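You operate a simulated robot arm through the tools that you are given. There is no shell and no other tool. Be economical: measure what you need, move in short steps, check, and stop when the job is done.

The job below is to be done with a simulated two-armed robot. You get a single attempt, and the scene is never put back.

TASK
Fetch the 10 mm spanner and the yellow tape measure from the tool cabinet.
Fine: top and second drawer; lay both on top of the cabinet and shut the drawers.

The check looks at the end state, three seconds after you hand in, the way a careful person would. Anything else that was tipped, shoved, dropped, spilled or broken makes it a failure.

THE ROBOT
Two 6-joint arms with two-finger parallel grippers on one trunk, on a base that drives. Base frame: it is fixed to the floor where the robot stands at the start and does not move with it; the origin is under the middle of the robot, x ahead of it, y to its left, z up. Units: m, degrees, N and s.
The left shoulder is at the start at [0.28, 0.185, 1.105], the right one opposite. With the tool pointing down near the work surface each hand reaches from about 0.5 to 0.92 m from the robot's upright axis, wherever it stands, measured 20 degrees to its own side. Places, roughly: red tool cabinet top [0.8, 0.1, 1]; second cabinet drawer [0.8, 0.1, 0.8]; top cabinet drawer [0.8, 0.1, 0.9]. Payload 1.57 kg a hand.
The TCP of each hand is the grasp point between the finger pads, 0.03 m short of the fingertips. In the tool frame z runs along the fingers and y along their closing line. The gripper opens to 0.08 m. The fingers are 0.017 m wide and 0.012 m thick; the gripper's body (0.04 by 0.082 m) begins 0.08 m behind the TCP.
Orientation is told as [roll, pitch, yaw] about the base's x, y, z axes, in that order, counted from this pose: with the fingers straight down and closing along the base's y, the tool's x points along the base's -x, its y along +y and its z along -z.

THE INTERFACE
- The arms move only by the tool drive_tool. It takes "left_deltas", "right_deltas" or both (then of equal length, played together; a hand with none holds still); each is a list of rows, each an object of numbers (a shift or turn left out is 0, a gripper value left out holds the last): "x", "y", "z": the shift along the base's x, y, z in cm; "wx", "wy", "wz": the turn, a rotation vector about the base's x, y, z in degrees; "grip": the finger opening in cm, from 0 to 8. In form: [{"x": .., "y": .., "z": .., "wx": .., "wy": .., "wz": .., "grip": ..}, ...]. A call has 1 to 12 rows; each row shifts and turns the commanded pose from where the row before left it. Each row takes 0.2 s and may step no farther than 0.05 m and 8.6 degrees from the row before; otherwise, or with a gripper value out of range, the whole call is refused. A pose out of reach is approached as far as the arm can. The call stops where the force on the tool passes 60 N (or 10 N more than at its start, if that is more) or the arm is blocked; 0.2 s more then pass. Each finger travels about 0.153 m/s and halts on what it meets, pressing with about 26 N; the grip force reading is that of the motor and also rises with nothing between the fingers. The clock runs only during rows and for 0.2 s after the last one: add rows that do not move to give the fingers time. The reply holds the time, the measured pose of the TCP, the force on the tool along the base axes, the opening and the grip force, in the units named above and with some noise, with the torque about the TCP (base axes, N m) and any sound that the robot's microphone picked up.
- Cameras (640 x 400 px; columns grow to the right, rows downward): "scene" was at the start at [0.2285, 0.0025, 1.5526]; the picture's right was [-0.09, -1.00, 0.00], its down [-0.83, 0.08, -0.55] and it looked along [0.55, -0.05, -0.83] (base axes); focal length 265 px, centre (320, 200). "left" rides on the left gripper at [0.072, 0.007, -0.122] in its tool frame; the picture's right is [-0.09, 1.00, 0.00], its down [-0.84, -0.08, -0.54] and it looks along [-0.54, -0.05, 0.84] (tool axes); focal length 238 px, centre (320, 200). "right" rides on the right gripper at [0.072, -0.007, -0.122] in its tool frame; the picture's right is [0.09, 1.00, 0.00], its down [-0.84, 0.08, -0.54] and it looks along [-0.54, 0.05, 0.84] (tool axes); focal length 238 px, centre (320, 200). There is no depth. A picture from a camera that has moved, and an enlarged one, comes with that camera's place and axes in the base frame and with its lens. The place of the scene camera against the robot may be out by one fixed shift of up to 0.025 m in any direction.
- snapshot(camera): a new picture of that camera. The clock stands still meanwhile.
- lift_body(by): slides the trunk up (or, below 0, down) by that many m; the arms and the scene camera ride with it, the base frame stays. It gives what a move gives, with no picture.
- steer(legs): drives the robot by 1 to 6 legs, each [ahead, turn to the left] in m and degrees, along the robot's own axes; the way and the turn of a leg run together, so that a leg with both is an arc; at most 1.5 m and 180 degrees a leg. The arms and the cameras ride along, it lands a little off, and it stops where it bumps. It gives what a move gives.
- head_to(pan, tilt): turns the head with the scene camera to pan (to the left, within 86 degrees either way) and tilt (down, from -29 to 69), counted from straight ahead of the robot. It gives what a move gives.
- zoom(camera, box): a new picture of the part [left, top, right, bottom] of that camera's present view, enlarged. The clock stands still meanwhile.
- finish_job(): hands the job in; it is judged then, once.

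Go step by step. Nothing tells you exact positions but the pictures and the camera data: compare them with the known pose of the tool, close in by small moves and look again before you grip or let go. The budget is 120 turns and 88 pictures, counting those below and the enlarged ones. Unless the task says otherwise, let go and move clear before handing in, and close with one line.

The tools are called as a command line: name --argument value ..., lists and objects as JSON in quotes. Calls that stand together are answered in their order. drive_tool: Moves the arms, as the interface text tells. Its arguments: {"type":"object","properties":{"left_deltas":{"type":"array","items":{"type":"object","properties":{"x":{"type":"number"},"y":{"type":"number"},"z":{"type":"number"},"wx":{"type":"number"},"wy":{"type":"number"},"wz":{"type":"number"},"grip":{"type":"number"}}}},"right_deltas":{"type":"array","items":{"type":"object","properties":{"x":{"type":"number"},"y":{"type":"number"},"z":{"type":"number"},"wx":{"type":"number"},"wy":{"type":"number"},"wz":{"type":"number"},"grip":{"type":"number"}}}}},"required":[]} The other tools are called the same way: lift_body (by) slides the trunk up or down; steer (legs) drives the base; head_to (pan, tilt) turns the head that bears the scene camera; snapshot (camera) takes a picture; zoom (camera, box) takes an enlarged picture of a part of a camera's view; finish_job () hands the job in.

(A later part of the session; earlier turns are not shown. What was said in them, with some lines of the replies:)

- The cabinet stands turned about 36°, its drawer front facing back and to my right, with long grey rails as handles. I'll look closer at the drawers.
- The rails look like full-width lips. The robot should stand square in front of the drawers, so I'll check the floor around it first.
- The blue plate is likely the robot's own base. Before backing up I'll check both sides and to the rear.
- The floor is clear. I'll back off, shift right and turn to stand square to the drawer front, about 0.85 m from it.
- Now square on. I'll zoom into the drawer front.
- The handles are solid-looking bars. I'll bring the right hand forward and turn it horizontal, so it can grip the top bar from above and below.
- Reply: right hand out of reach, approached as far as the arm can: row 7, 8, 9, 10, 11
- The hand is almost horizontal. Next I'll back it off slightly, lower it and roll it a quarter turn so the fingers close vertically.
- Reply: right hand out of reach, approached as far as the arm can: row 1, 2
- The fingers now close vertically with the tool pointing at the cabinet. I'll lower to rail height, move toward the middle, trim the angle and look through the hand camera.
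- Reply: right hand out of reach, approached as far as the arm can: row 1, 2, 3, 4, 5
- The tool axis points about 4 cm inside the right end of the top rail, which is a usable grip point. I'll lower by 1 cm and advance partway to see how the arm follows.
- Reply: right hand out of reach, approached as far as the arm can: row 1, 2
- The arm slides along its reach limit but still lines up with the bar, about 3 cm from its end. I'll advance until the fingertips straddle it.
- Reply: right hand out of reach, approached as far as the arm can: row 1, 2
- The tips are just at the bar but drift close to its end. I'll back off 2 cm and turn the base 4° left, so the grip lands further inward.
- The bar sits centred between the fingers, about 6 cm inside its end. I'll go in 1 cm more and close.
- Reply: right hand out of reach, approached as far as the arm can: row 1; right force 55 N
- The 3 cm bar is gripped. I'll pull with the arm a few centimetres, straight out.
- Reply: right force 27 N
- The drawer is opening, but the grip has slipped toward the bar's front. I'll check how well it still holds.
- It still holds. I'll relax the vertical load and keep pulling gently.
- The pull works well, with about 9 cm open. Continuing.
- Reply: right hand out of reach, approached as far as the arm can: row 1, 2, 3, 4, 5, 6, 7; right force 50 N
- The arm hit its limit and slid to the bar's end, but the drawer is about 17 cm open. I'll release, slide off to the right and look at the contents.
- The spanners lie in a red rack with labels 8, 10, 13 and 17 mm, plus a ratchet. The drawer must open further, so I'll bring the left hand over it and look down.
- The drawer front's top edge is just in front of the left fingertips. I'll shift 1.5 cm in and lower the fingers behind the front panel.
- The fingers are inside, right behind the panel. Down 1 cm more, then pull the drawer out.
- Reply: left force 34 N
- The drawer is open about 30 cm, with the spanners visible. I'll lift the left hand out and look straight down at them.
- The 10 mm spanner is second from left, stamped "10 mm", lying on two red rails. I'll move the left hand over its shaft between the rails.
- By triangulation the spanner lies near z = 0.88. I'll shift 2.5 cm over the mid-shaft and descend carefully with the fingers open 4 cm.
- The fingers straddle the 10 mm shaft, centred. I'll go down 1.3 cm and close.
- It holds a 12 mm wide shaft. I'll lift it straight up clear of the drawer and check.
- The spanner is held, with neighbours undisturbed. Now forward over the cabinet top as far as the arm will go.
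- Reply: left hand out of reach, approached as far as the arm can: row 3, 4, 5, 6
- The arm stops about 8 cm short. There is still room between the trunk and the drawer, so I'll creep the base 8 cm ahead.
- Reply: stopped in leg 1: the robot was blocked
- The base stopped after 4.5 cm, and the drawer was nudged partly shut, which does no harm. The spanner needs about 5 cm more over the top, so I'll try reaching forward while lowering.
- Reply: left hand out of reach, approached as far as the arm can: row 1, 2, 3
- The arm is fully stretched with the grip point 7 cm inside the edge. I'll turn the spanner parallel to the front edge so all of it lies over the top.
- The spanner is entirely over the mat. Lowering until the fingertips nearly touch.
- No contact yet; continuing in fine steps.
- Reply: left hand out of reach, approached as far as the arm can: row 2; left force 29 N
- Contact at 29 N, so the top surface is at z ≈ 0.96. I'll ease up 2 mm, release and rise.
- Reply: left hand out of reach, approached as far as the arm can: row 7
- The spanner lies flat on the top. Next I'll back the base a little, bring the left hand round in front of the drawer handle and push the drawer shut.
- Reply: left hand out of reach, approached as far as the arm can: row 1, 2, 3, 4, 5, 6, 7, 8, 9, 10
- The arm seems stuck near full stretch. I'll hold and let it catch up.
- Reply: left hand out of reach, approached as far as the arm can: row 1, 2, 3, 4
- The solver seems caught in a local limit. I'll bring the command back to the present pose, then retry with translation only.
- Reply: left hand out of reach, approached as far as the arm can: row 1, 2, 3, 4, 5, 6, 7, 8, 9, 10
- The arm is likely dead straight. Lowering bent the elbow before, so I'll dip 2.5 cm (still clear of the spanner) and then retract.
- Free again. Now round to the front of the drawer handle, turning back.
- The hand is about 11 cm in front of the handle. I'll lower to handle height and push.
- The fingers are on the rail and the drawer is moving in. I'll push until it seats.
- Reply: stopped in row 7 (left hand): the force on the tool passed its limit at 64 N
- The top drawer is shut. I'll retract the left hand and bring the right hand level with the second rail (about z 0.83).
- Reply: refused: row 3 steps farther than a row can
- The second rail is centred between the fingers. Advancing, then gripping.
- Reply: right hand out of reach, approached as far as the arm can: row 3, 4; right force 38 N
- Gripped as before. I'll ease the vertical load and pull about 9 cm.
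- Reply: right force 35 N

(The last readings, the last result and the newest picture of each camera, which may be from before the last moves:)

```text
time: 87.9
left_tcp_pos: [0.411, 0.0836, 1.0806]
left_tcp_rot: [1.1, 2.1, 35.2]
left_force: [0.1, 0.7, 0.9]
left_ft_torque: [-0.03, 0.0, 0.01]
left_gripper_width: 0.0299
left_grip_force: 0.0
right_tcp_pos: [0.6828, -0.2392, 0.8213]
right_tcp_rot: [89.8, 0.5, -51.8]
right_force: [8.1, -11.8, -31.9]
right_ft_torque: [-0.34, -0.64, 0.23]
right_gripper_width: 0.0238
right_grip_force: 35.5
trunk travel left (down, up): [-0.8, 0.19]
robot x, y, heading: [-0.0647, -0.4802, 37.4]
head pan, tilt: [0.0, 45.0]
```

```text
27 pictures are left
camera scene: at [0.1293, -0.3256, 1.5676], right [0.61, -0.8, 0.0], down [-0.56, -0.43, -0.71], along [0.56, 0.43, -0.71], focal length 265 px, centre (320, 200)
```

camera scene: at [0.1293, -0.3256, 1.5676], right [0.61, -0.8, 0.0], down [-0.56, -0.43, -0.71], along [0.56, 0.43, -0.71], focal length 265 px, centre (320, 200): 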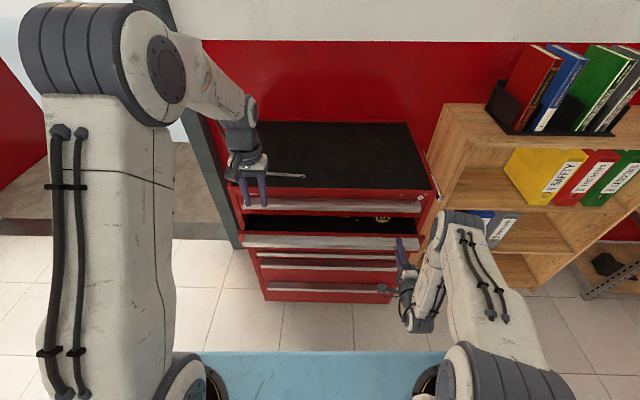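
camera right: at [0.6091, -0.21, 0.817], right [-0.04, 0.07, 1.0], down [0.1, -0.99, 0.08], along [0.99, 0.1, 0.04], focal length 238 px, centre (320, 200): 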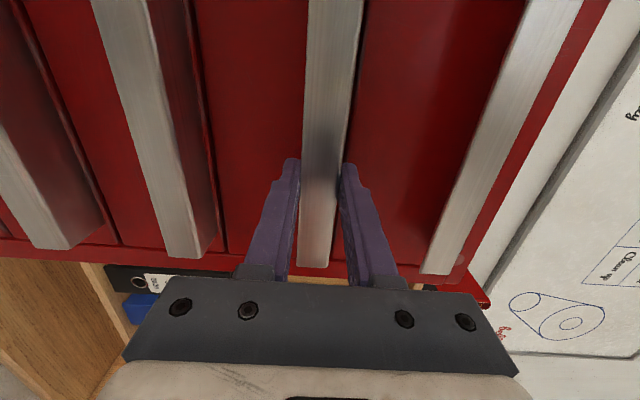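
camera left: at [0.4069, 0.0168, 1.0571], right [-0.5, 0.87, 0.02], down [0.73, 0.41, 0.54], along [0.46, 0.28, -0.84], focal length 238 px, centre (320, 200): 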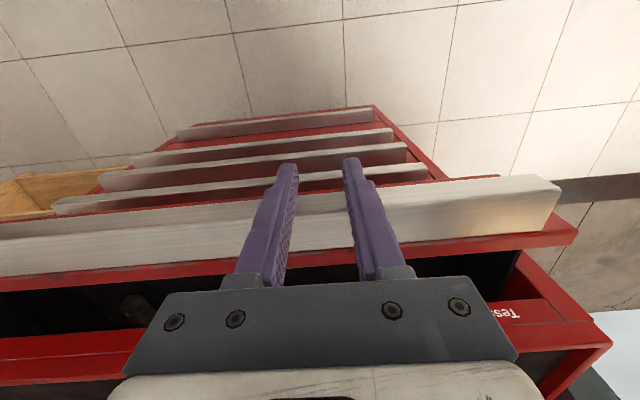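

A yellow object shows in the second drawer. I'll pull further.

drive_tool --right_deltas '[{"z": -0.3, "x": -1.23, "y": -0.86}, {"x": -1.23, "y": -0.86}, {"x": -1.23, "y": -0.86}, {"x": -1.23, "y": -0.86}, {"x": -1.23, "y": -0.86}, {"x": -1.23, "y": -0.86}, {}]'

snapshot --camera "scene"

```text
time: 89.3
left_tcp_pos: [0.4105, 0.0854, 1.0789]
left_tcp_rot: [1.0, 2.1, 35.1]
left_force: [-0.3, 0.8, -0.2]
left_ft_torque: [-0.06, -0.01, 0.0]
left_gripper_width: 0.0299
left_grip_force: 0.0
right_tcp_pos: [0.6428, -0.2932, 0.8224]
right_tcp_rot: [92.1, 0.2, -51.0]
right_force: [-0.4, 3.7, 18.0]
right_ft_torque: [-0.52, -0.34, 1.06]
right_gripper_width: 0.0242
right_grip_force: 36.3
right hand out of reach, approached as far as the arm can: row 3, 4, 5, 6
trunk travel left (down, up): [-0.8, 0.19]
robot x, y, heading: [-0.0627, -0.4779, 37.5]
head pan, tilt: [0.0, 45.0]
stopped in row 7 (right hand): the force on the tool passed its limit at 65 N (the readings are from after the stop); the commanded pose is now the measured one
```

```text
26 pictures are left
camera scene: at [0.1265, -0.3242, 1.5677], right [0.61, -0.79, 0.0], down [-0.56, -0.43, -0.71], along [0.56, 0.43, -0.71], focal length 265 px, centre (320, 200)
```

scene: 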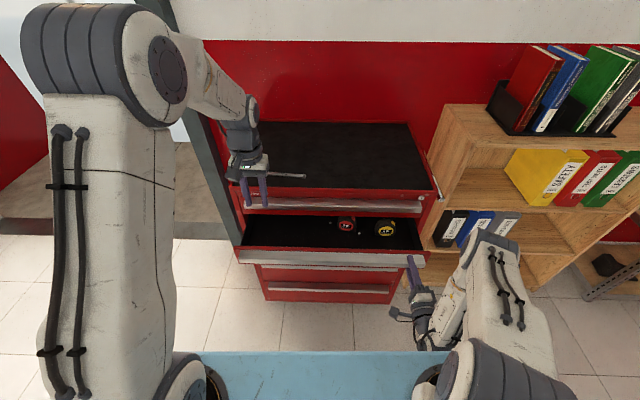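

Both tape measures are in the second drawer: one red, one yellow. I'll release the right hand, slide it off to the right, and move the left hand behind the drawer panel to see.

drive_tool --right_deltas '[{"grip": 4}, {"grip": 6}, {"x": 1.5, "y": -2.2}, {"x": 1.5, "y": -2.2}, {"x": 1.5, "y": -2.2}, {"x": 1.5, "y": -2.2}, {}]' --left_deltas '[{}, {"x": 2.4, "y": -0.5, "wx": 1.1, "wy": -1.6}, {"x": 2.4, "y": -0.5}, {"z": -3}, {"z": -3}, {"z": -3}, {}]'

snapshot --camera "left"

zoom --camera "scene" --box '[220, 180, 460, 330]'

```text
time: 90.9
left_tcp_pos: [0.4592, 0.0765, 0.9913]
left_tcp_rot: [1.0, 0.1, 35.2]
left_force: [-0.4, -0.5, 0.1]
left_ft_torque: [-0.02, -0.01, -0.01]
left_gripper_width: 0.0297
left_grip_force: 0.0
right_tcp_pos: [0.7026, -0.3828, 0.8203]
right_tcp_rot: [91.6, 0.3, -51.1]
right_force: [0.8, -0.2, -0.3]
right_ft_torque: [0.02, -0.01, 0.01]
right_gripper_width: 0.0596
right_grip_force: 0.2
trunk travel left (down, up): [-0.8, 0.19]
robot x, y, heading: [-0.0651, -0.4798, 37.4]
head pan, tilt: [0.0, 45.0]
```

```text
25 pictures are left
camera left: at [0.3982, 0.0377, 1.1152], right [-0.5, 0.87, 0.02], down [0.73, 0.41, 0.54], along [0.46, 0.28, -0.84], focal length 238 px, centre (320, 200)
```

left: 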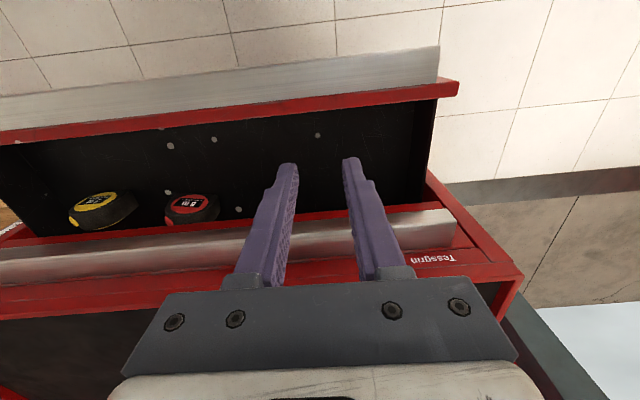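

```text
2.67 times, centred on (340, 255) of scene
camera zoom: at [0.1274, -0.3252, 1.5679], right [0.61, -0.8, 0.0], down [-0.56, -0.43, -0.71], along [0.56, 0.43, -0.71], focal length 706 px, centre (267, 53)
```

zoom: 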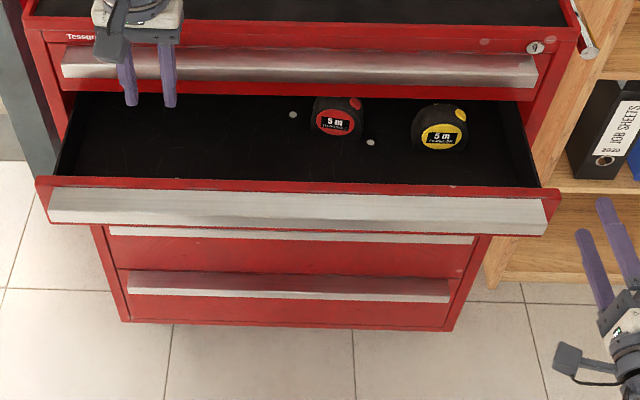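

The yellow one is the right-hand tape. I'll lower the left fingers behind the panel and pull the drawer out gently.

drive_tool --left_deltas '[{"z": -4.5}, {"z": -4.5}, {"z": -4.5}, {"x": -1.0, "y": -0.7}, {"x": -1.23, "y": -0.86}, {"x": -1.23, "y": -0.86}, {"x": -1.23, "y": -0.86}, {"x": -1.23, "y": -0.86}, {"x": -1.23, "y": -0.86}, {"x": -1.23, "y": -0.86}, {"x": -1.23, "y": -0.86}, {"x": -1.0, "y": -0.7}]'

snapshot --camera "scene"

```text
time: 93.5
left_tcp_pos: [0.352, 0.0006, 0.8567]
left_tcp_rot: [0.9, -0.1, 35.2]
left_force: [4.6, 3.7, -1.3]
left_ft_torque: [0.16, -0.02, 0.08]
left_gripper_width: 0.0294
left_grip_force: 0.1
right_tcp_pos: [0.6999, -0.3822, 0.8199]
right_tcp_rot: [91.6, 0.5, -51.1]
right_force: [-5.3, -5.8, 1.7]
right_ft_torque: [-0.01, 0.18, 0.66]
right_gripper_width: 0.06
right_grip_force: 0.0
trunk travel left (down, up): [-0.8, 0.19]
robot x, y, heading: [-0.0607, -0.4789, 37.3]
head pan, tilt: [0.0, 45.0]
```

```text
23 pictures are left
camera scene: at [0.1273, -0.3252, 1.5679], right [0.61, -0.8, 0.0], down [-0.56, -0.43, -0.71], along [0.56, 0.43, -0.71], focal length 265 px, centre (320, 200)
```

scene: 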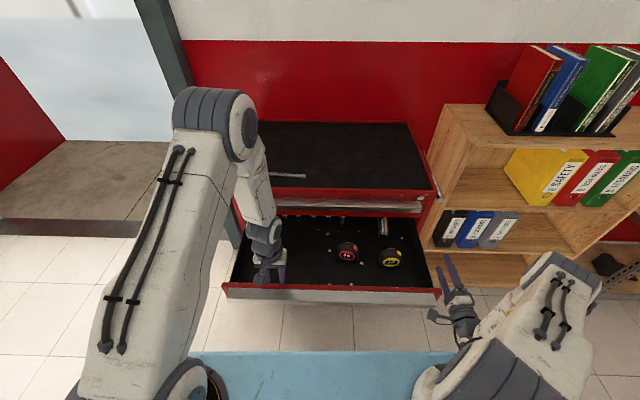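

The drawer is about 26 cm open and the yellow tape is at its right. I'll clear the right hand further off, and lift the left hand over to view the tape from above.

drive_tool --right_deltas '[{"x": 1.2, "y": -1.8}, {"x": 1.2, "y": -1.8}, {"x": 1.2, "y": -1.8}, {"x": 1.2, "y": -1.8}, {}, {}, {}, {}, {}, {}, {}, {}]' --left_deltas '[{"x": 0.8, "y": 0.57, "z": 1}, {"z": 4.5}, {"z": 4.5}, {"z": 4.5}, {"z": 2.5}, {"x": 3, "y": -3.4}, {"x": 3, "y": -3.4}, {"x": 3, "y": -3.4}, {"x": 3, "y": -3.4}, {"x": 3, "y": -3.4}, {"x": 3, "y": -3.4}, {"x": 3, "y": -3.4, "grip": 8}]'

snapshot --camera "left"

snapshot --camera "scene"

```text
time: 96.1
left_tcp_pos: [0.5738, -0.2314, 1.025]
left_tcp_rot: [1.0, 0.1, 35.2]
left_force: [-0.2, -0.7, 0.3]
left_ft_torque: [-0.03, 0.0, -0.01]
left_gripper_width: 0.08
left_grip_force: 0.0
right_tcp_pos: [0.749, -0.4534, 0.8193]
right_tcp_rot: [91.6, 0.5, -51.1]
right_force: [1.1, 0.3, 0.1]
right_ft_torque: [0.02, 0.0, -0.01]
right_gripper_width: 0.0598
right_grip_force: 0.1
trunk travel left (down, up): [-0.8, 0.19]
robot x, y, heading: [-0.0602, -0.4804, 37.2]
head pan, tilt: [0.0, 45.0]
```

```text
22 pictures are left
camera left: at [0.5131, -0.269, 1.1495], right [-0.5, 0.87, 0.02], down [0.73, 0.41, 0.54], along [0.46, 0.28, -0.84], focal length 238 px, centre (320, 200)
```

left: 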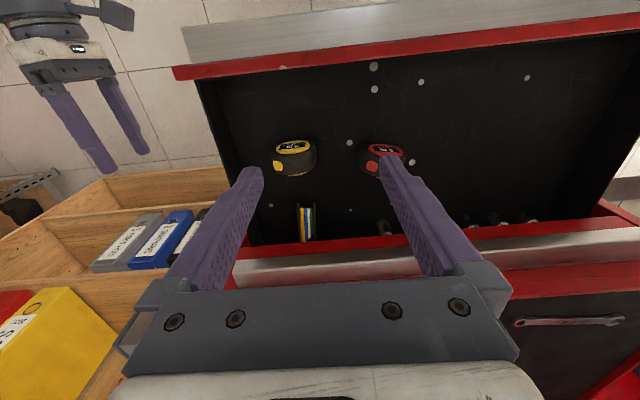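

```text
21 pictures are left
camera scene: at [0.1271, -0.3251, 1.5679], right [0.61, -0.8, 0.0], down [-0.56, -0.43, -0.71], along [0.56, 0.43, -0.71], focal length 265 px, centre (320, 200)
```

scene: 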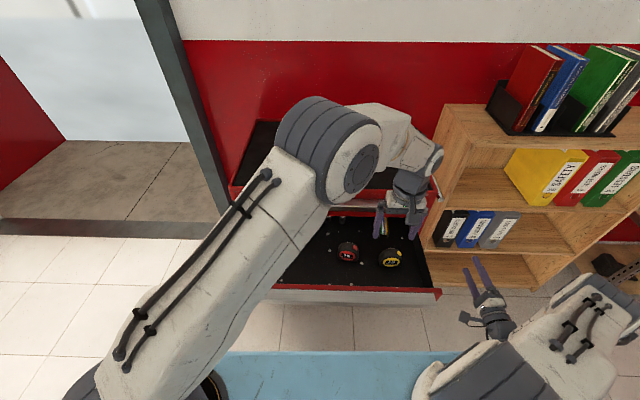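

The yellow tape stands upright with its face toward me, about 3 cm thick, near (0.648, -0.228). I'll rotate the left hand 90° so the fingers close across the thickness, above it.

drive_tool --left_deltas '[{"x": 0.67, "wz": 8.2}, {"x": 0.67, "wz": 8.2}, {"x": 0.67, "wz": 8.2}, {"x": 0.67, "wz": 8.2}, {"x": 0.67, "wz": 8.2}, {"x": 0.67, "wz": 8.2}, {"x": 0.67, "wz": 8.2}, {"x": 0.67, "wz": 8.2}, {"x": 0.67, "wz": 8.2}, {"x": 0.67, "wz": 8.2}, {"x": 0.67, "y": 0.3, "wz": 8}, {}]'

snapshot --camera "left"

```text
time: 98.7
left_tcp_pos: [0.6432, -0.2293, 1.0271]
left_tcp_rot: [1.1, 0.1, 125.3]
left_force: [-0.7, 0.7, -0.2]
left_ft_torque: [0.01, 0.01, 0.0]
left_gripper_width: 0.0801
left_grip_force: 0.1
right_tcp_pos: [0.75, -0.4541, 0.8186]
right_tcp_rot: [91.7, 0.4, -51.1]
right_force: [0.3, 0.1, 0.1]
right_ft_torque: [-0.03, 0.0, 0.03]
right_gripper_width: 0.0599
right_grip_force: 0.1
trunk travel left (down, up): [-0.8, 0.19]
robot x, y, heading: [-0.0575, -0.4815, 37.2]
head pan, tilt: [0.0, 45.0]
```

```text
20 pictures are left
camera left: at [0.6815, -0.2904, 1.1504], right [-0.87, -0.5, 0.02], down [-0.41, 0.73, 0.54], along [-0.28, 0.46, -0.84], focal length 238 px, centre (320, 200)
```

left: 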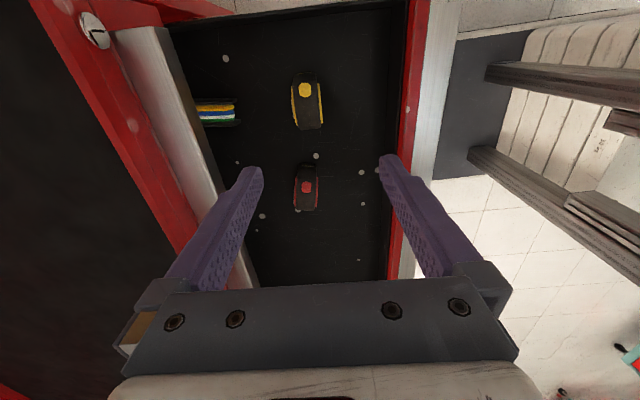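

Seen from the side, the tape stands squarely between the finger lines. I'll narrow the opening to 6.5 cm, centre over it, and descend halfway.

drive_tool --left_deltas '[{"x": 1.3, "y": -0.2, "z": -3, "grip": 6.5}, {"z": -3.5}, {"z": -3.5}, {}]'

snapshot --camera "left"

```text
time: 99.7
left_tcp_pos: [0.6562, -0.2345, 0.9248]
left_tcp_rot: [1.0, 0.1, 125.2]
left_force: [0.3, -0.7, 0.3]
left_ft_torque: [0.0, -0.01, 0.02]
left_gripper_width: 0.0651
left_grip_force: 0.0
right_tcp_pos: [0.7487, -0.4536, 0.8172]
right_tcp_rot: [91.6, 0.4, -51.1]
right_force: [0.0, -0.6, -0.2]
right_ft_torque: [0.0, 0.01, 0.0]
right_gripper_width: 0.0602
right_grip_force: 0.1
trunk travel left (down, up): [-0.8, 0.19]
robot x, y, heading: [-0.0644, -0.4818, 37.4]
head pan, tilt: [0.0, 45.0]
```

```text
19 pictures are left
camera left: at [0.6944, -0.2939, 1.0495], right [-0.87, -0.5, 0.02], down [-0.41, 0.73, 0.54], along [-0.28, 0.46, -0.84], focal length 238 px, centre (320, 200)
```

left: 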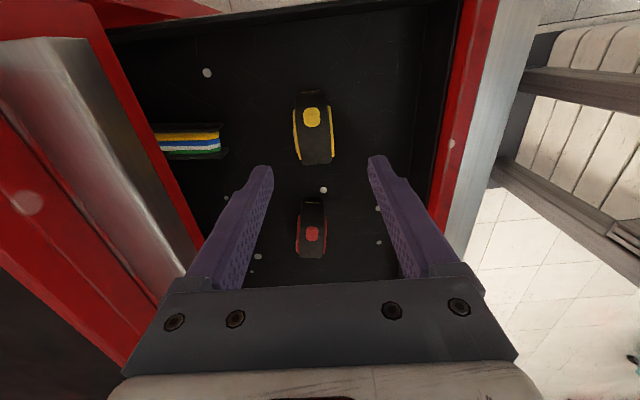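

drive_tool --left_deltas '[{"x": 0.4, "y": 0.5, "z": -3}, {"z": -3.5}, {}]'

snapshot --camera "left"

```text
time: 100.5
left_tcp_pos: [0.6544, -0.2239, 0.8614]
left_tcp_rot: [1.0, 0.1, 125.2]
left_force: [0.6, -0.1, -0.2]
left_ft_torque: [-0.01, -0.02, 0.0]
left_gripper_width: 0.065
left_grip_force: 0.1
left hand out of reach, approached as far as the arm can: row 2
right_tcp_pos: [0.7485, -0.4532, 0.8186]
right_tcp_rot: [91.7, 0.5, -51.0]
right_force: [0.7, -0.5, 0.1]
right_ft_torque: [0.0, 0.01, 0.01]
right_gripper_width: 0.06
right_grip_force: 0.0
trunk travel left (down, up): [-0.8, 0.19]
robot x, y, heading: [-0.0615, -0.4789, 37.5]
head pan, tilt: [0.0, 45.0]
```

```text
18 pictures are left
camera left: at [0.6926, -0.2865, 0.9861], right [-0.87, -0.5, 0.02], down [-0.41, 0.73, 0.54], along [-0.28, 0.46, -0.84], focal length 238 px, centre (320, 200)
```

left: 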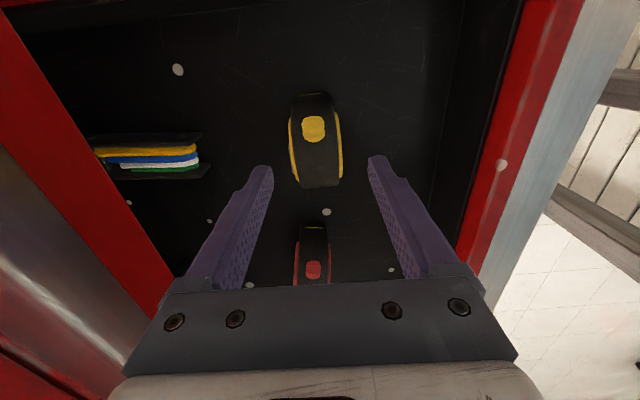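

The arm is at its reach limit here, so lowering the trunk will help. Down 3 cm, then centre on the tape.

lift_body --by -0.03

drive_tool --left_deltas '[{"x": 0.75, "y": -0.85}, {}]'

snapshot --camera "left"

```text
time: 101.2
left_tcp_pos: [0.6548, -0.2263, 0.8325]
left_tcp_rot: [1.0, 0.1, 125.2]
left_force: [0.3, -1.0, -0.1]
left_ft_torque: [0.02, 0.0, 0.0]
left_gripper_width: 0.0649
left_grip_force: 0.1
right_tcp_pos: [0.7492, -0.4534, 0.7889]
right_tcp_rot: [91.5, 0.4, -51.1]
right_force: [0.1, 0.0, 0.3]
right_ft_torque: [0.0, 0.0, 0.0]
right_gripper_width: 0.0599
right_grip_force: 0.0
trunk travel left (down, up): [-0.77, 0.22]
robot x, y, heading: [-0.0601, -0.4799, 37.4]
head pan, tilt: [0.0, 45.0]
```

```text
time: 101.8
left_tcp_pos: [0.6518, -0.2333, 0.8338]
left_tcp_rot: [1.0, 0.2, 125.3]
left_force: [-0.8, -0.1, -0.2]
left_ft_torque: [-0.01, 0.01, 0.02]
left_gripper_width: 0.0652
left_grip_force: 0.2
left hand out of reach, approached as far as the arm can: row 1
right_tcp_pos: [0.7497, -0.454, 0.7879]
right_tcp_rot: [91.6, 0.3, -51.1]
right_force: [0.0, -0.9, -0.1]
right_ft_torque: [0.02, -0.03, 0.01]
right_gripper_width: 0.0598
right_grip_force: 0.1
trunk travel left (down, up): [-0.77, 0.22]
robot x, y, heading: [-0.0616, -0.4783, 37.1]
head pan, tilt: [0.0, 45.0]
```

```text
17 pictures are left
camera left: at [0.6902, -0.2946, 0.9581], right [-0.87, -0.5, 0.02], down [-0.41, 0.73, 0.54], along [-0.28, 0.46, -0.84], focal length 238 px, centre (320, 200)
```

left: 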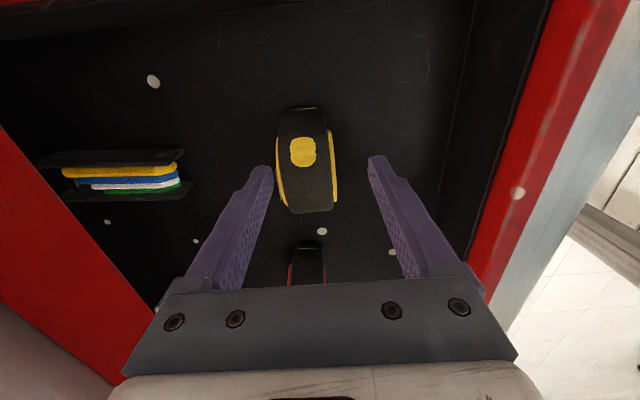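

The tape sits about 1 cm beyond centre and the arm is stretched. I'll nudge the base 1.5 cm ahead, fingers wide.

steer --legs '[[0.015, 0]]'

snapshot --camera "left"

```text
time: 102.6
left_tcp_pos: [0.6636, -0.2242, 0.8352]
left_tcp_rot: [1.0, 0.1, 125.1]
left_force: [0.1, -0.3, 0.6]
left_ft_torque: [0.01, 0.01, 0.01]
left_gripper_width: 0.065
left_grip_force: 0.1
right_tcp_pos: [0.7614, -0.4446, 0.7903]
right_tcp_rot: [91.6, 0.4, -51.1]
right_force: [0.3, 0.3, -0.2]
right_ft_torque: [0.01, -0.01, 0.02]
right_gripper_width: 0.0598
right_grip_force: 0.0
trunk travel left (down, up): [-0.77, 0.22]
robot x, y, heading: [-0.051, -0.4684, 37.3]
head pan, tilt: [0.0, 45.0]
```

```text
16 pictures are left
camera left: at [0.7022, -0.2852, 0.9585], right [-0.87, -0.5, 0.02], down [-0.41, 0.73, 0.54], along [-0.28, 0.46, -0.84], focal length 238 px, centre (320, 200)
```

left: 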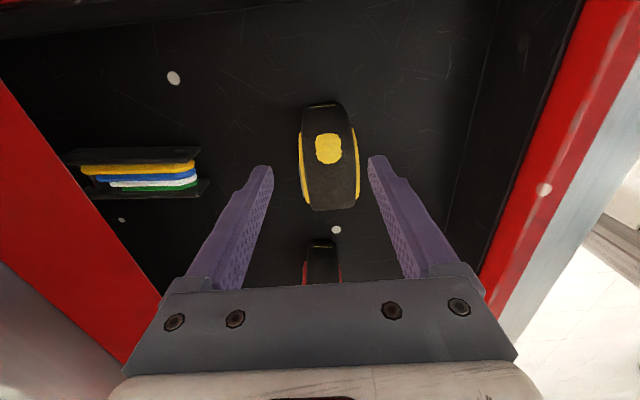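

Now slightly over; I'll pull back 0.5 cm and lower the trunk 4.5 cm around the tape.

drive_tool --left_deltas '[{"x": -0.5, "y": -0.4}, {}]'

lift_body --by -0.045

snapshot --camera "left"

```text
time: 103.2
left_tcp_pos: [0.6624, -0.2292, 0.8336]
left_tcp_rot: [1.1, 0.0, 125.1]
left_force: [0.0, 0.3, 0.5]
left_ft_torque: [0.02, -0.03, -0.01]
left_gripper_width: 0.0651
left_grip_force: 0.2
right_tcp_pos: [0.7606, -0.4447, 0.7884]
right_tcp_rot: [91.6, 0.3, -51.1]
right_force: [-0.7, -0.2, -0.8]
right_ft_torque: [0.02, -0.01, -0.02]
right_gripper_width: 0.0597
right_grip_force: 0.1
trunk travel left (down, up): [-0.77, 0.22]
robot x, y, heading: [-0.0558, -0.4711, 37.5]
head pan, tilt: [0.0, 45.0]
```

```text
time: 104.1
left_tcp_pos: [0.6624, -0.2286, 0.7897]
left_tcp_rot: [1.0, 0.1, 125.3]
left_force: [-0.6, 0.8, 3.7]
left_ft_torque: [0.13, -0.11, 0.04]
left_gripper_width: 0.0651
left_grip_force: 0.0
right_tcp_pos: [0.7601, -0.4448, 0.7437]
right_tcp_rot: [91.6, 0.4, -51.0]
right_force: [0.5, -1.2, -0.2]
right_ft_torque: [0.02, 0.01, -0.01]
right_gripper_width: 0.0602
right_grip_force: 0.0
trunk travel left (down, up): [-0.725, 0.265]
robot x, y, heading: [-0.0496, -0.4712, 37.2]
head pan, tilt: [0.0, 45.0]
```

```text
15 pictures are left
camera left: at [0.7009, -0.2899, 0.9133], right [-0.87, -0.5, 0.02], down [-0.41, 0.73, 0.54], along [-0.28, 0.46, -0.84], focal length 238 px, centre (320, 200)
```

left: 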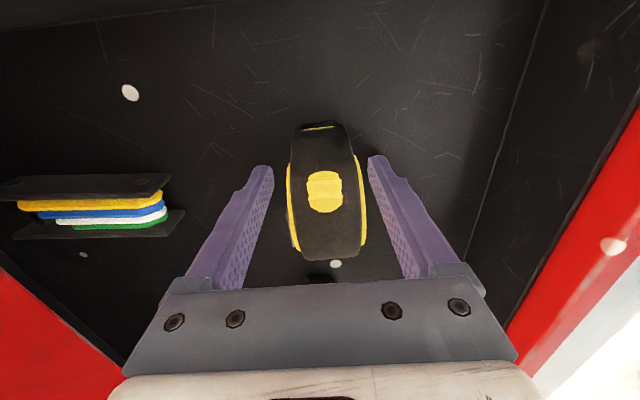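

The fingers flank the tape and just touch the drawer floor. I'll raise 4 mm and close.

lift_body --by 0.004

drive_tool --left_deltas '[{"grip": 5}, {"grip": 4}, {"grip": 3}, {"grip": 2}, {"grip": 1}, {}, {}]'

snapshot --camera "left"

```text
time: 104.6
left_tcp_pos: [0.662, -0.2287, 0.7916]
left_tcp_rot: [1.1, 0.0, 125.2]
left_force: [-0.4, 0.3, 0.1]
left_ft_torque: [0.0, -0.04, -0.01]
left_gripper_width: 0.0651
left_grip_force: 0.1
right_tcp_pos: [0.7609, -0.4446, 0.7466]
right_tcp_rot: [91.5, 0.5, -51.1]
right_force: [-0.2, -0.4, -0.3]
right_ft_torque: [-0.03, 0.01, 0.0]
right_gripper_width: 0.06
right_grip_force: 0.0
trunk travel left (down, up): [-0.729, 0.261]
robot x, y, heading: [-0.0483, -0.4713, 37.4]
head pan, tilt: [0.0, 45.0]
```

```text
time: 106.2
left_tcp_pos: [0.6617, -0.2289, 0.7932]
left_tcp_rot: [1.1, -0.1, 125.2]
left_force: [0.3, -1.2, 0.3]
left_ft_torque: [0.02, 0.0, 0.01]
left_gripper_width: 0.0316
left_grip_force: 26.2
right_tcp_pos: [0.7605, -0.4452, 0.7476]
right_tcp_rot: [91.5, 0.3, -51.2]
right_force: [-0.3, 0.0, 0.7]
right_ft_torque: [-0.01, -0.02, 0.02]
right_gripper_width: 0.0601
right_grip_force: 0.1
trunk travel left (down, up): [-0.729, 0.261]
robot x, y, heading: [-0.051, -0.4734, 37.3]
head pan, tilt: [0.0, 45.0]
```

```text
14 pictures are left
camera left: at [0.7009, -0.2901, 0.9167], right [-0.87, -0.5, 0.02], down [-0.41, 0.73, 0.54], along [-0.28, 0.46, -0.84], focal length 238 px, centre (320, 200)
```

left: 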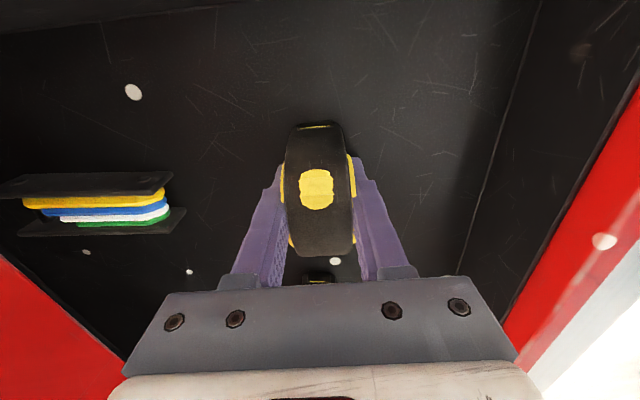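

The tape is firmly held at 3.2 cm. I'll raise the trunk back to its starting height and lift the tape clear with the arm.

lift_body --by 0.071

drive_tool --left_deltas '[{"z": 2}, {"x": -0.5, "y": -0.4, "z": 3}, {"x": -0.5, "y": -0.4, "z": 4}, {"x": -0.5, "y": -0.4, "z": 4}, {"x": -0.5, "y": -0.4, "z": 4}, {}]'

snapshot --camera "scene"

```text
time: 107.3
left_tcp_pos: [0.6618, -0.2283, 0.8636]
left_tcp_rot: [1.2, 0.0, 125.2]
left_force: [0.0, 0.0, -2.5]
left_ft_torque: [0.0, 0.02, 0.0]
left_gripper_width: 0.0321
left_grip_force: 26.0
right_tcp_pos: [0.7621, -0.4431, 0.8187]
right_tcp_rot: [91.6, 0.4, -51.1]
right_force: [0.4, 1.1, 0.2]
right_ft_torque: [0.0, 0.0, 0.03]
right_gripper_width: 0.06
right_grip_force: 0.0
trunk travel left (down, up): [-0.8, 0.19]
robot x, y, heading: [-0.0499, -0.4725, 37.3]
head pan, tilt: [0.0, 45.0]
```

```text
time: 108.7
left_tcp_pos: [0.6674, -0.2476, 1.0322]
left_tcp_rot: [1.2, -0.1, 125.2]
left_force: [-0.1, -0.3, -2.9]
left_ft_torque: [0.01, -0.01, 0.0]
left_gripper_width: 0.0319
left_grip_force: 25.6
left hand out of reach, approached as far as the arm can: row 2, 3, 4
right_tcp_pos: [0.762, -0.4437, 0.818]
right_tcp_rot: [91.5, 0.3, -51.1]
right_force: [-0.3, -0.2, 0.5]
right_ft_torque: [-0.04, 0.02, -0.01]
right_gripper_width: 0.0599
right_grip_force: 0.0
trunk travel left (down, up): [-0.8, 0.19]
robot x, y, heading: [-0.0539, -0.4718, 37.6]
head pan, tilt: [0.0, 45.0]
```

```text
13 pictures are left
camera scene: at [0.1393, -0.3161, 1.5679], right [0.61, -0.8, 0.0], down [-0.56, -0.43, -0.71], along [0.56, 0.43, -0.71], focal length 265 px, centre (320, 200)
```

scene: 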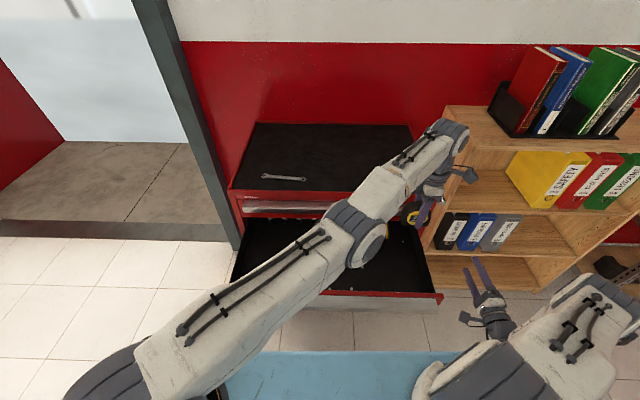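

The tape is clear and the other contents look undisturbed. I'll back the base 20 cm and fold the left arm in, over to the left.

steer --legs '[[-0.2, 0]]'

drive_tool --left_deltas '[{"z": -1.5}, {"x": -2, "y": 2.4, "z": -0.5}, {"x": -2, "y": 2.4}, {"x": -2, "y": 2.4}, {"x": -2, "y": 2.4}, {"x": -2, "y": 2.4}, {"x": -2, "y": 2.4}, {"x": -2, "y": 2.4}, {"x": -2, "y": 2.4, "z": 2}, {"x": -2, "y": 2.4, "z": 2}, {}]'

snapshot --camera "scene"

```text
time: 110.3
left_tcp_pos: [0.5081, -0.369, 1.0317]
left_tcp_rot: [1.2, 0.0, 125.1]
left_force: [0.0, 0.2, -2.0]
left_ft_torque: [-0.02, 0.0, 0.01]
left_gripper_width: 0.0317
left_grip_force: 26.1
right_tcp_pos: [0.5995, -0.5673, 0.8182]
right_tcp_rot: [91.6, 0.4, -51.0]
right_force: [0.0, 1.3, -0.5]
right_ft_torque: [0.01, -0.06, 0.04]
right_gripper_width: 0.06
right_grip_force: 0.0
trunk travel left (down, up): [-0.8, 0.19]
robot x, y, heading: [-0.212, -0.5908, 37.3]
head pan, tilt: [0.0, 45.0]
```

```text
time: 112.7
left_tcp_pos: [0.3276, -0.1548, 1.0523]
left_tcp_rot: [1.2, -0.1, 125.1]
left_force: [-1.1, 0.1, -2.6]
left_ft_torque: [0.01, -0.04, -0.03]
left_gripper_width: 0.0318
left_grip_force: 26.1
left hand out of reach, approached as far as the arm can: row 2
right_tcp_pos: [0.6008, -0.5668, 0.818]
right_tcp_rot: [91.6, 0.4, -51.2]
right_force: [-0.8, 0.4, -0.1]
right_ft_torque: [-0.02, 0.0, -0.03]
right_gripper_width: 0.0599
right_grip_force: 0.1
trunk travel left (down, up): [-0.8, 0.19]
robot x, y, heading: [-0.2101, -0.5913, 37.2]
head pan, tilt: [0.0, 45.0]
```

```text
12 pictures are left
camera scene: at [-0.0209, -0.4381, 1.5679], right [0.61, -0.8, 0.0], down [-0.56, -0.43, -0.71], along [0.56, 0.43, -0.71], focal length 265 px, centre (320, 200)
```

scene: 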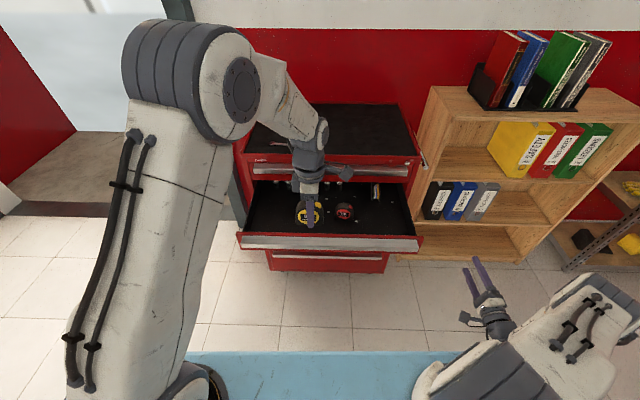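

Now I'll bring the right hand, fingers closed, in front of the second rail's right part.

drive_tool --right_deltas '[{"x": -2.64, "y": 3.8, "grip": 4}, {"x": -2.64, "y": 3.8, "grip": 2}, {"x": -2.64, "y": 3.8, "z": 0.3, "grip": 0.5}, {"x": -2.64, "y": 3.8, "z": 0.3}, {"x": -2.64, "y": 3.8}, {}]'

snapshot --camera "right"

```text
time: 114.1
left_tcp_pos: [0.328, -0.156, 1.0512]
left_tcp_rot: [1.2, -0.1, 125.1]
left_force: [-0.7, 0.9, -2.4]
left_ft_torque: [0.03, -0.03, 0.0]
left_gripper_width: 0.0316
left_grip_force: 26.4
right_tcp_pos: [0.501, -0.3823, 0.8159]
right_tcp_rot: [91.2, 0.4, -50.9]
right_force: [0.4, 0.4, 0.6]
right_ft_torque: [0.04, 0.03, -0.01]
right_gripper_width: 0.0051
right_grip_force: 0.0
right hand out of reach, approached as far as the arm can: row 5
trunk travel left (down, up): [-0.8, 0.19]
robot x, y, heading: [-0.2071, -0.5955, 37.0]
head pan, tilt: [0.0, 45.0]
```

```text
11 pictures are left
camera right: at [0.3599, -0.4034, 0.8052], right [-0.07, 0.05, 1.0], down [0.11, -0.99, 0.06], along [0.99, 0.11, 0.07], focal length 238 px, centre (320, 200)
```

right: 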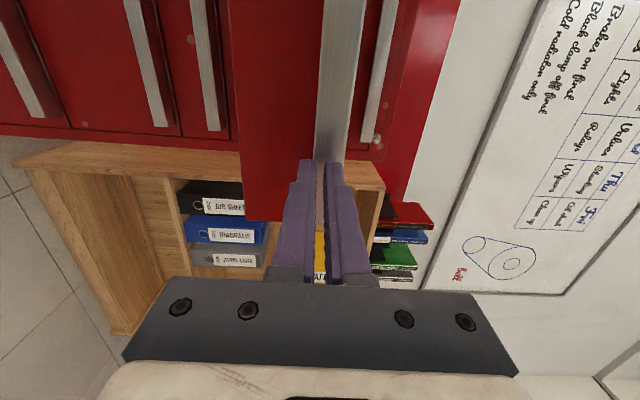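

The fingertips are only just inside the rail's end and 1 cm low. I'll raise slightly and turn the base 3° left to move inward.

drive_tool --right_deltas '[{"x": -0.8, "y": -0.6, "z": 0.9}, {}]'

steer --legs '[[0, 3]]'

snapshot --camera "right"

```text
time: 114.7
left_tcp_pos: [0.3284, -0.1549, 1.0518]
left_tcp_rot: [1.2, -0.1, 125.1]
left_force: [0.0, -1.0, -2.4]
left_ft_torque: [-0.05, 0.0, -0.02]
left_gripper_width: 0.032
left_grip_force: 26.1
right_tcp_pos: [0.5019, -0.3916, 0.8214]
right_tcp_rot: [91.3, 0.4, -50.9]
right_force: [-0.3, 0.2, 0.5]
right_ft_torque: [0.01, -0.02, -0.02]
right_gripper_width: 0.005
right_grip_force: 0.1
right hand out of reach, approached as far as the arm can: row 1
trunk travel left (down, up): [-0.8, 0.19]
robot x, y, heading: [-0.2084, -0.5918, 37.2]
head pan, tilt: [0.0, 45.0]
```

```text
time: 115.5
left_tcp_pos: [0.3042, -0.1271, 1.0518]
left_tcp_rot: [1.3, -0.1, 128.2]
left_force: [0.6, -0.5, -2.5]
left_ft_torque: [0.02, -0.03, 0.0]
left_gripper_width: 0.0318
left_grip_force: 26.3
right_tcp_pos: [0.49, -0.3548, 0.8211]
right_tcp_rot: [91.3, 0.4, -47.9]
right_force: [-0.2, 0.2, 0.4]
right_ft_torque: [-0.03, 0.01, -0.01]
right_gripper_width: 0.0051
right_grip_force: 0.1
trunk travel left (down, up): [-0.8, 0.19]
robot x, y, heading: [-0.21, -0.5952, 40.1]
head pan, tilt: [0.0, 45.0]
```

```text
10 pictures are left
camera right: at [0.3505, -0.3825, 0.8116], right [-0.07, 0.05, 1.0], down [0.16, -0.99, 0.06], along [0.98, 0.16, 0.07], focal length 238 px, centre (320, 200)
```

right: 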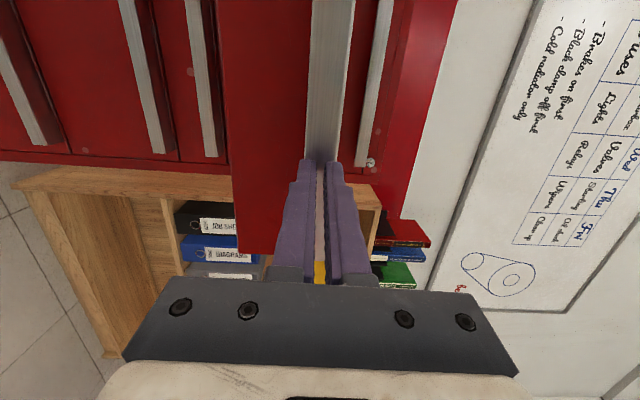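

The rail is now well between and ahead of the fingertips. I'll drive ahead 24 cm, pushing the drawer in.

steer --legs '[[0.24, 0]]'

snapshot --camera "scene"

```text
time: 117.3
left_tcp_pos: [0.4859, 0.0281, 1.0523]
left_tcp_rot: [1.2, -0.2, 128.4]
left_force: [-0.5, 0.4, -2.4]
left_ft_torque: [0.0, -0.02, -0.04]
left_gripper_width: 0.0318
left_grip_force: 26.4
right_tcp_pos: [0.6732, -0.1973, 0.8211]
right_tcp_rot: [91.2, 0.4, -47.6]
right_force: [-0.3, -0.1, 0.1]
right_ft_torque: [-0.01, 0.0, 0.05]
right_gripper_width: 0.0052
right_grip_force: 0.0
trunk travel left (down, up): [-0.8, 0.19]
robot x, y, heading: [-0.0243, -0.4423, 40.2]
head pan, tilt: [0.0, 45.0]
```

```text
9 pictures are left
camera scene: at [0.1531, -0.2724, 1.568], right [0.65, -0.76, 0.0], down [-0.54, -0.46, -0.71], along [0.54, 0.46, -0.71], focal length 265 px, centre (320, 200)
```

scene: 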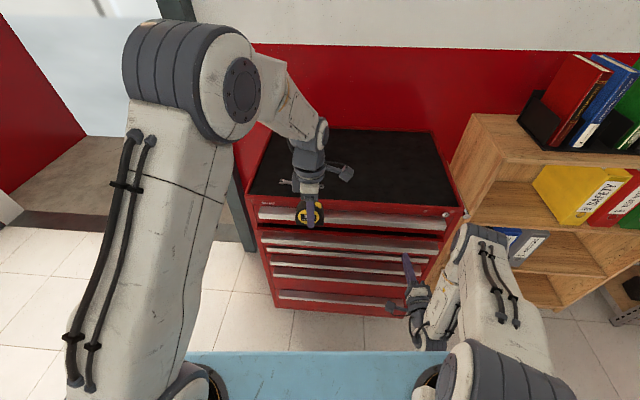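

Almost shut. I'll finish the last centimetres with the right arm.

drive_tool --right_deltas '[{"x": 0.8, "y": 0.57}, {"x": 0.8, "y": 0.57}, {"x": 0.8, "y": 0.57}, {"x": 0.8, "y": 0.57}, {"x": 0.4, "y": 0.28}, {"x": 0.4, "y": 0.28}, {"x": 0.4, "y": 0.28}, {"x": 0.4, "y": 0.28}, {}]'

zoom --camera "scene" --box '[230, 120, 480, 320]'

```text
time: 118.7
left_tcp_pos: [0.4855, 0.0289, 1.0526]
left_tcp_rot: [1.2, -0.1, 128.3]
left_force: [-0.1, 0.1, -2.3]
left_ft_torque: [0.0, 0.0, -0.04]
left_gripper_width: 0.0316
left_grip_force: 26.4
right_tcp_pos: [0.7061, -0.1731, 0.8183]
right_tcp_rot: [90.7, 0.8, -47.9]
right_force: [-11.6, -7.9, 4.6]
right_ft_torque: [0.09, -0.04, -0.05]
right_gripper_width: 0.0002
right_grip_force: 0.2
trunk travel left (down, up): [-0.8, 0.19]
robot x, y, heading: [-0.025, -0.4399, 40.2]
head pan, tilt: [0.0, 45.0]
stopped in row 6 (right hand): the force on the tool passed its limit at 68 N (the readings are from after the stop); the commanded pose is now the measured one
```

```text
2.00 times, centred on (355, 220) of scene
camera zoom: at [0.1526, -0.2733, 1.568], right [0.65, -0.76, 0.0], down [-0.54, -0.46, -0.71], along [0.54, 0.46, -0.71], focal length 529 px, centre (250, 160)
```

zoom: 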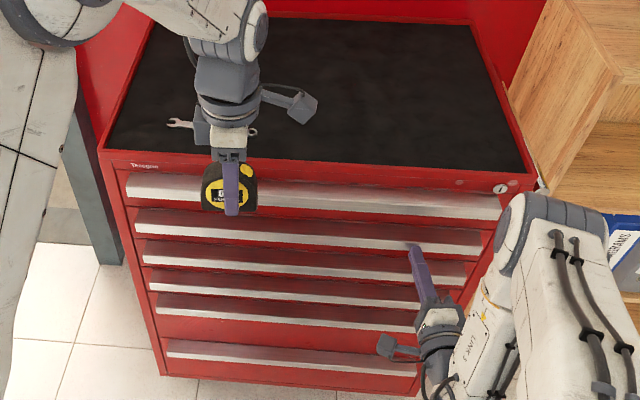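

Both drawers are shut. I'll retract the right hand, then drive 6 cm closer so the left arm can set the tape well onto the top.

drive_tool --right_deltas '[{"x": -1.6, "y": -1.1}, {"x": -1.6, "y": -1.1}, {"x": -1.0, "y": -2.8}, {"x": -0.5, "y": -2.8}, {"x": -0.5, "y": -2.8}, {"x": -0.5, "y": -2.8}, {}]'

steer --legs '[[0.06, 0]]'

```text
time: 120.3
left_tcp_pos: [0.4848, 0.027, 1.0517]
left_tcp_rot: [1.2, -0.2, 128.3]
left_force: [-0.8, 0.3, -2.6]
left_ft_torque: [0.0, -0.01, -0.01]
left_gripper_width: 0.0318
left_grip_force: 26.1
right_tcp_pos: [0.6516, -0.3063, 0.8164]
right_tcp_rot: [90.8, 0.7, -47.7]
right_force: [0.0, -0.5, 0.7]
right_ft_torque: [0.02, -0.01, 0.04]
right_gripper_width: 0.0049
right_grip_force: 0.1
trunk travel left (down, up): [-0.8, 0.19]
robot x, y, heading: [-0.0272, -0.4395, 40.5]
head pan, tilt: [0.0, 45.0]
```

```text
time: 121.3
left_tcp_pos: [0.5322, 0.0687, 1.0522]
left_tcp_rot: [1.2, -0.2, 128.3]
left_force: [-0.8, -0.1, -1.9]
left_ft_torque: [0.04, -0.02, -0.01]
left_gripper_width: 0.0315
left_grip_force: 25.8
right_tcp_pos: [0.6985, -0.2663, 0.8184]
right_tcp_rot: [90.8, 0.7, -47.8]
right_force: [-1.1, -1.0, 0.4]
right_ft_torque: [0.0, -0.01, 0.01]
right_gripper_width: 0.0049
right_grip_force: 0.2
trunk travel left (down, up): [-0.8, 0.19]
robot x, y, heading: [0.02, -0.3981, 40.5]
head pan, tilt: [0.0, 45.0]
```

No bump. Moving the tape over the top, to the right of the spanner.

drive_tool --left_deltas '[{"z": 1.5}, {"x": 3.5, "y": -0.7}, {"x": 3.5, "y": -0.7}, {"x": 3.5, "y": -0.7}, {"x": 3.5, "y": -0.7}, {"x": 3.5, "y": -0.7}, {"x": 3.3, "y": -0.6}, {}]'

snapshot --camera "left"

```text
time: 123.1
left_tcp_pos: [0.7151, 0.0239, 1.0634]
left_tcp_rot: [1.3, -0.1, 128.4]
left_force: [-1.0, -0.2, -2.0]
left_ft_torque: [-0.01, -0.01, -0.03]
left_gripper_width: 0.0319
left_grip_force: 26.0
left hand out of reach, approached as far as the arm can: row 7
right_tcp_pos: [0.6967, -0.265, 0.8167]
right_tcp_rot: [90.8, 0.6, -47.7]
right_force: [-0.3, 0.4, -0.6]
right_ft_torque: [-0.02, 0.01, 0.02]
right_gripper_width: 0.0049
right_grip_force: 0.1
trunk travel left (down, up): [-0.8, 0.19]
robot x, y, heading: [0.0193, -0.3988, 40.6]
head pan, tilt: [0.0, 45.0]
```

```text
7 pictures are left
camera left: at [0.7574, -0.0351, 1.187], right [-0.84, -0.54, 0.02], down [-0.45, 0.71, 0.54], along [-0.31, 0.44, -0.84], focal length 238 px, centre (320, 200)
```

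left: 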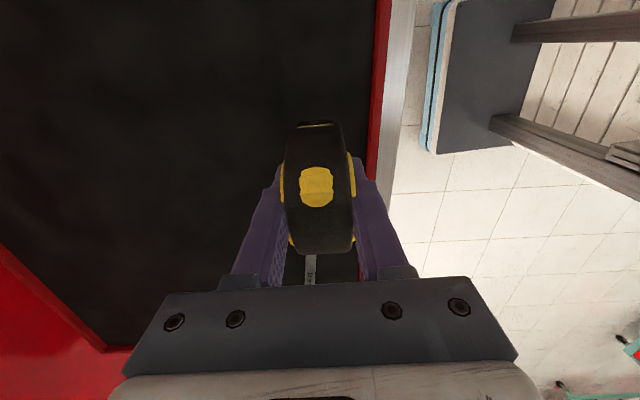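

The tape is over the mat, clear of the spanner. Lowering: contact is expected at TCP z ≈ 0.995.

drive_tool --left_deltas '[{"z": -2.5}, {"z": -2.5}, {"z": -0.8}, {"z": -0.3}, {"z": -0.2}, {"z": -0.2}, {"z": -0.2}, {}]'

```text
time: 124.9
left_tcp_pos: [0.7159, 0.0237, 0.9973]
left_tcp_rot: [1.3, -0.1, 128.3]
left_force: [-0.3, -0.1, -2.7]
left_ft_torque: [-0.03, -0.02, 0.02]
left_gripper_width: 0.032
left_grip_force: 25.9
right_tcp_pos: [0.6979, -0.2649, 0.8162]
right_tcp_rot: [90.8, 0.7, -47.6]
right_force: [-0.2, 0.6, -0.8]
right_ft_torque: [-0.01, 0.03, 0.02]
right_gripper_width: 0.005
right_grip_force: 0.1
trunk travel left (down, up): [-0.8, 0.19]
robot x, y, heading: [0.0169, -0.3974, 40.6]
head pan, tilt: [0.0, 45.0]
```

drive_tool --left_deltas '[{"z": -0.15}, {"z": -0.15}, {"z": -0.15}, {}]'

```text
time: 125.9
left_tcp_pos: [0.716, 0.0234, 0.9939]
left_tcp_rot: [1.0, 0.0, 128.3]
left_force: [-4.2, 0.3, 14.9]
left_ft_torque: [-0.2, -0.36, 0.0]
left_gripper_width: 0.032
left_grip_force: 25.9
right_tcp_pos: [0.6969, -0.2651, 0.8176]
right_tcp_rot: [90.8, 0.7, -47.7]
right_force: [0.2, 0.0, -0.4]
right_ft_torque: [0.01, 0.01, 0.03]
right_gripper_width: 0.005
right_grip_force: 0.0
trunk travel left (down, up): [-0.8, 0.19]
robot x, y, heading: [0.015, -0.4011, 40.4]
head pan, tilt: [0.0, 45.0]
```

Contact at 15 N. Release, then raise straight up with the trunk.

drive_tool --left_deltas '[{"z": 0.1}, {"grip": 4}, {"grip": 5.2}, {}, {}]'

lift_body --by 0.12

snapshot --camera "left"

```text
time: 127.1
left_tcp_pos: [0.7143, 0.0235, 0.9937]
left_tcp_rot: [1.2, -0.1, 128.3]
left_force: [0.5, -0.9, -0.4]
left_ft_torque: [-0.01, 0.0, 0.0]
left_gripper_width: 0.0519
left_grip_force: 0.0
right_tcp_pos: [0.6981, -0.2656, 0.817]
right_tcp_rot: [90.8, 0.7, -47.6]
right_force: [0.1, 1.5, 0.4]
right_ft_torque: [-0.03, 0.0, -0.02]
right_gripper_width: 0.0051
right_grip_force: 0.1
trunk travel left (down, up): [-0.8, 0.19]
robot x, y, heading: [0.0167, -0.4017, 40.7]
head pan, tilt: [0.0, 45.0]
```

```text
time: 128.6
left_tcp_pos: [0.7144, 0.023, 1.1133]
left_tcp_rot: [1.3, -0.1, 128.2]
left_force: [-0.7, 0.7, -0.1]
left_ft_torque: [-0.01, 0.01, -0.01]
left_gripper_width: 0.052
left_grip_force: 0.1
right_tcp_pos: [0.6975, -0.2654, 0.9361]
right_tcp_rot: [90.8, 0.7, -47.6]
right_force: [0.6, -0.1, -0.6]
right_ft_torque: [-0.02, -0.02, 0.03]
right_gripper_width: 0.0051
right_grip_force: 0.0
trunk travel left (down, up): [-0.92, 0.07]
robot x, y, heading: [0.0138, -0.4039, 40.6]
head pan, tilt: [0.0, 45.0]
```

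```text
6 pictures are left
camera left: at [0.7574, -0.0362, 1.2369], right [-0.84, -0.54, 0.02], down [-0.45, 0.71, 0.54], along [-0.31, 0.44, -0.84], focal length 238 px, centre (320, 200)
```

left: 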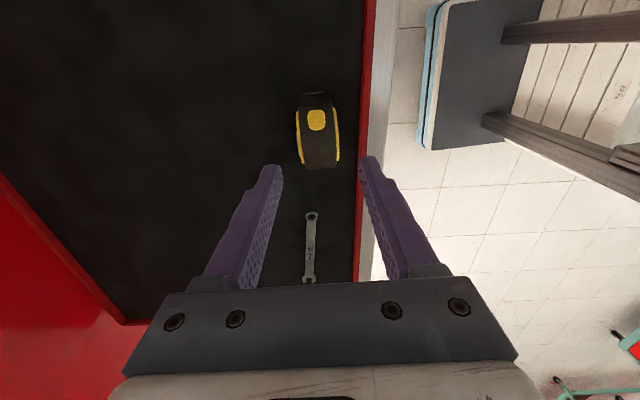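

Both items stand on top. Backing away to clear the cabinet, then a last look.

steer --legs '[[-0.3, 0]]'

zoom --camera "scene" --box '[200, 60, 460, 270]'

```text
time: 130.6
left_tcp_pos: [0.4831, -0.1786, 1.1128]
left_tcp_rot: [1.3, -0.1, 128.1]
left_force: [-0.6, -1.2, -0.3]
left_ft_torque: [-0.05, 0.0, 0.0]
left_gripper_width: 0.052
left_grip_force: 0.1
right_tcp_pos: [0.4646, -0.4657, 0.9367]
right_tcp_rot: [90.8, 0.7, -48.0]
right_force: [-0.3, 1.0, 0.4]
right_ft_torque: [0.02, 0.02, 0.0]
right_gripper_width: 0.0051
right_grip_force: 0.1
trunk travel left (down, up): [-0.92, 0.07]
robot x, y, heading: [-0.2131, -0.592, 40.0]
head pan, tilt: [0.0, 45.0]
```

```text
1.90 times, centred on (330, 165) of scene
camera zoom: at [-0.0332, -0.4322, 1.6879], right [0.65, -0.76, 0.0], down [-0.54, -0.46, -0.71], along [0.54, 0.46, -0.71], focal length 504 px, centre (301, 267)
```

zoom: 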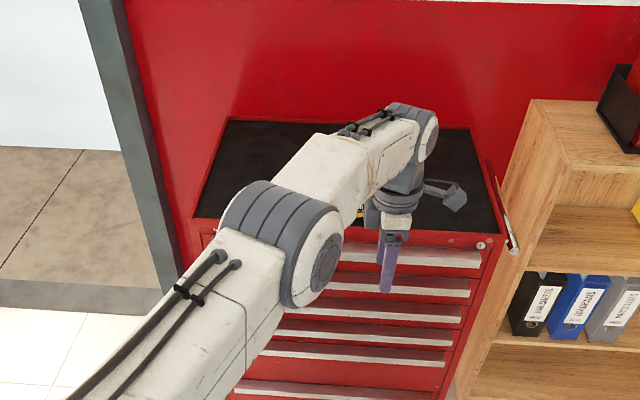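

I'll fold the left arm aside for a clear check.

drive_tool --left_deltas '[{"z": -1.5}, {"x": -2.4, "y": 0.5}, {"x": -3, "y": 1}, {"x": -3, "y": 2}, {"x": -3, "y": 3}, {"x": -2, "y": 3}, {"x": -2, "y": 3}, {"x": -2, "y": 3}, {}]'

zoom --camera "scene" --box '[230, 100, 450, 270]'

```text
time: 132.6
left_tcp_pos: [0.3083, -0.0229, 1.0993]
left_tcp_rot: [1.2, -0.1, 128.2]
left_force: [0.5, 0.7, 0.3]
left_ft_torque: [-0.01, -0.04, 0.01]
left_gripper_width: 0.052
left_grip_force: 0.1
right_tcp_pos: [0.4645, -0.4649, 0.9374]
right_tcp_rot: [90.8, 0.6, -48.0]
right_force: [0.2, 0.5, 0.5]
right_ft_torque: [-0.03, -0.03, 0.02]
right_gripper_width: 0.0052
right_grip_force: 0.0
trunk travel left (down, up): [-0.92, 0.07]
robot x, y, heading: [-0.2188, -0.5992, 40.3]
head pan, tilt: [0.0, 45.0]
```

```text
2.35 times, centred on (340, 185) of scene
camera zoom: at [-0.0337, -0.4322, 1.6879], right [0.65, -0.76, 0.0], down [-0.54, -0.46, -0.71], along [0.54, 0.46, -0.71], focal length 623 px, centre (273, 235)
```

zoom: 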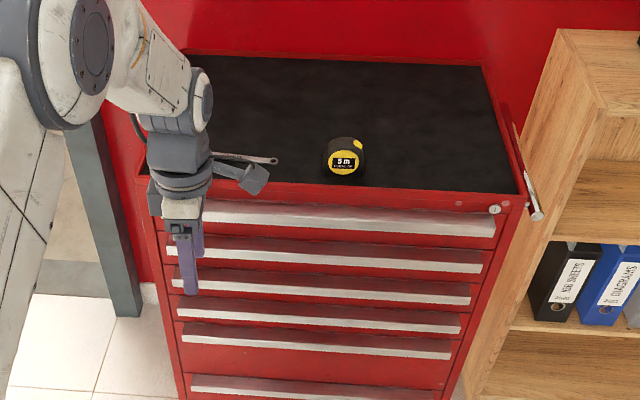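

The spanner and the yellow tape are on top, both drawers look flush and the hands are clear, so I'm handing in.

finish_job

```text
The job is handed in.
```

The 10 mm spanner and the yellow tape measure are on top of the cabinet, and the top and second drawers are shut. The spanner is lying flat and the tape is standing on its edge, as it was in the drawer.
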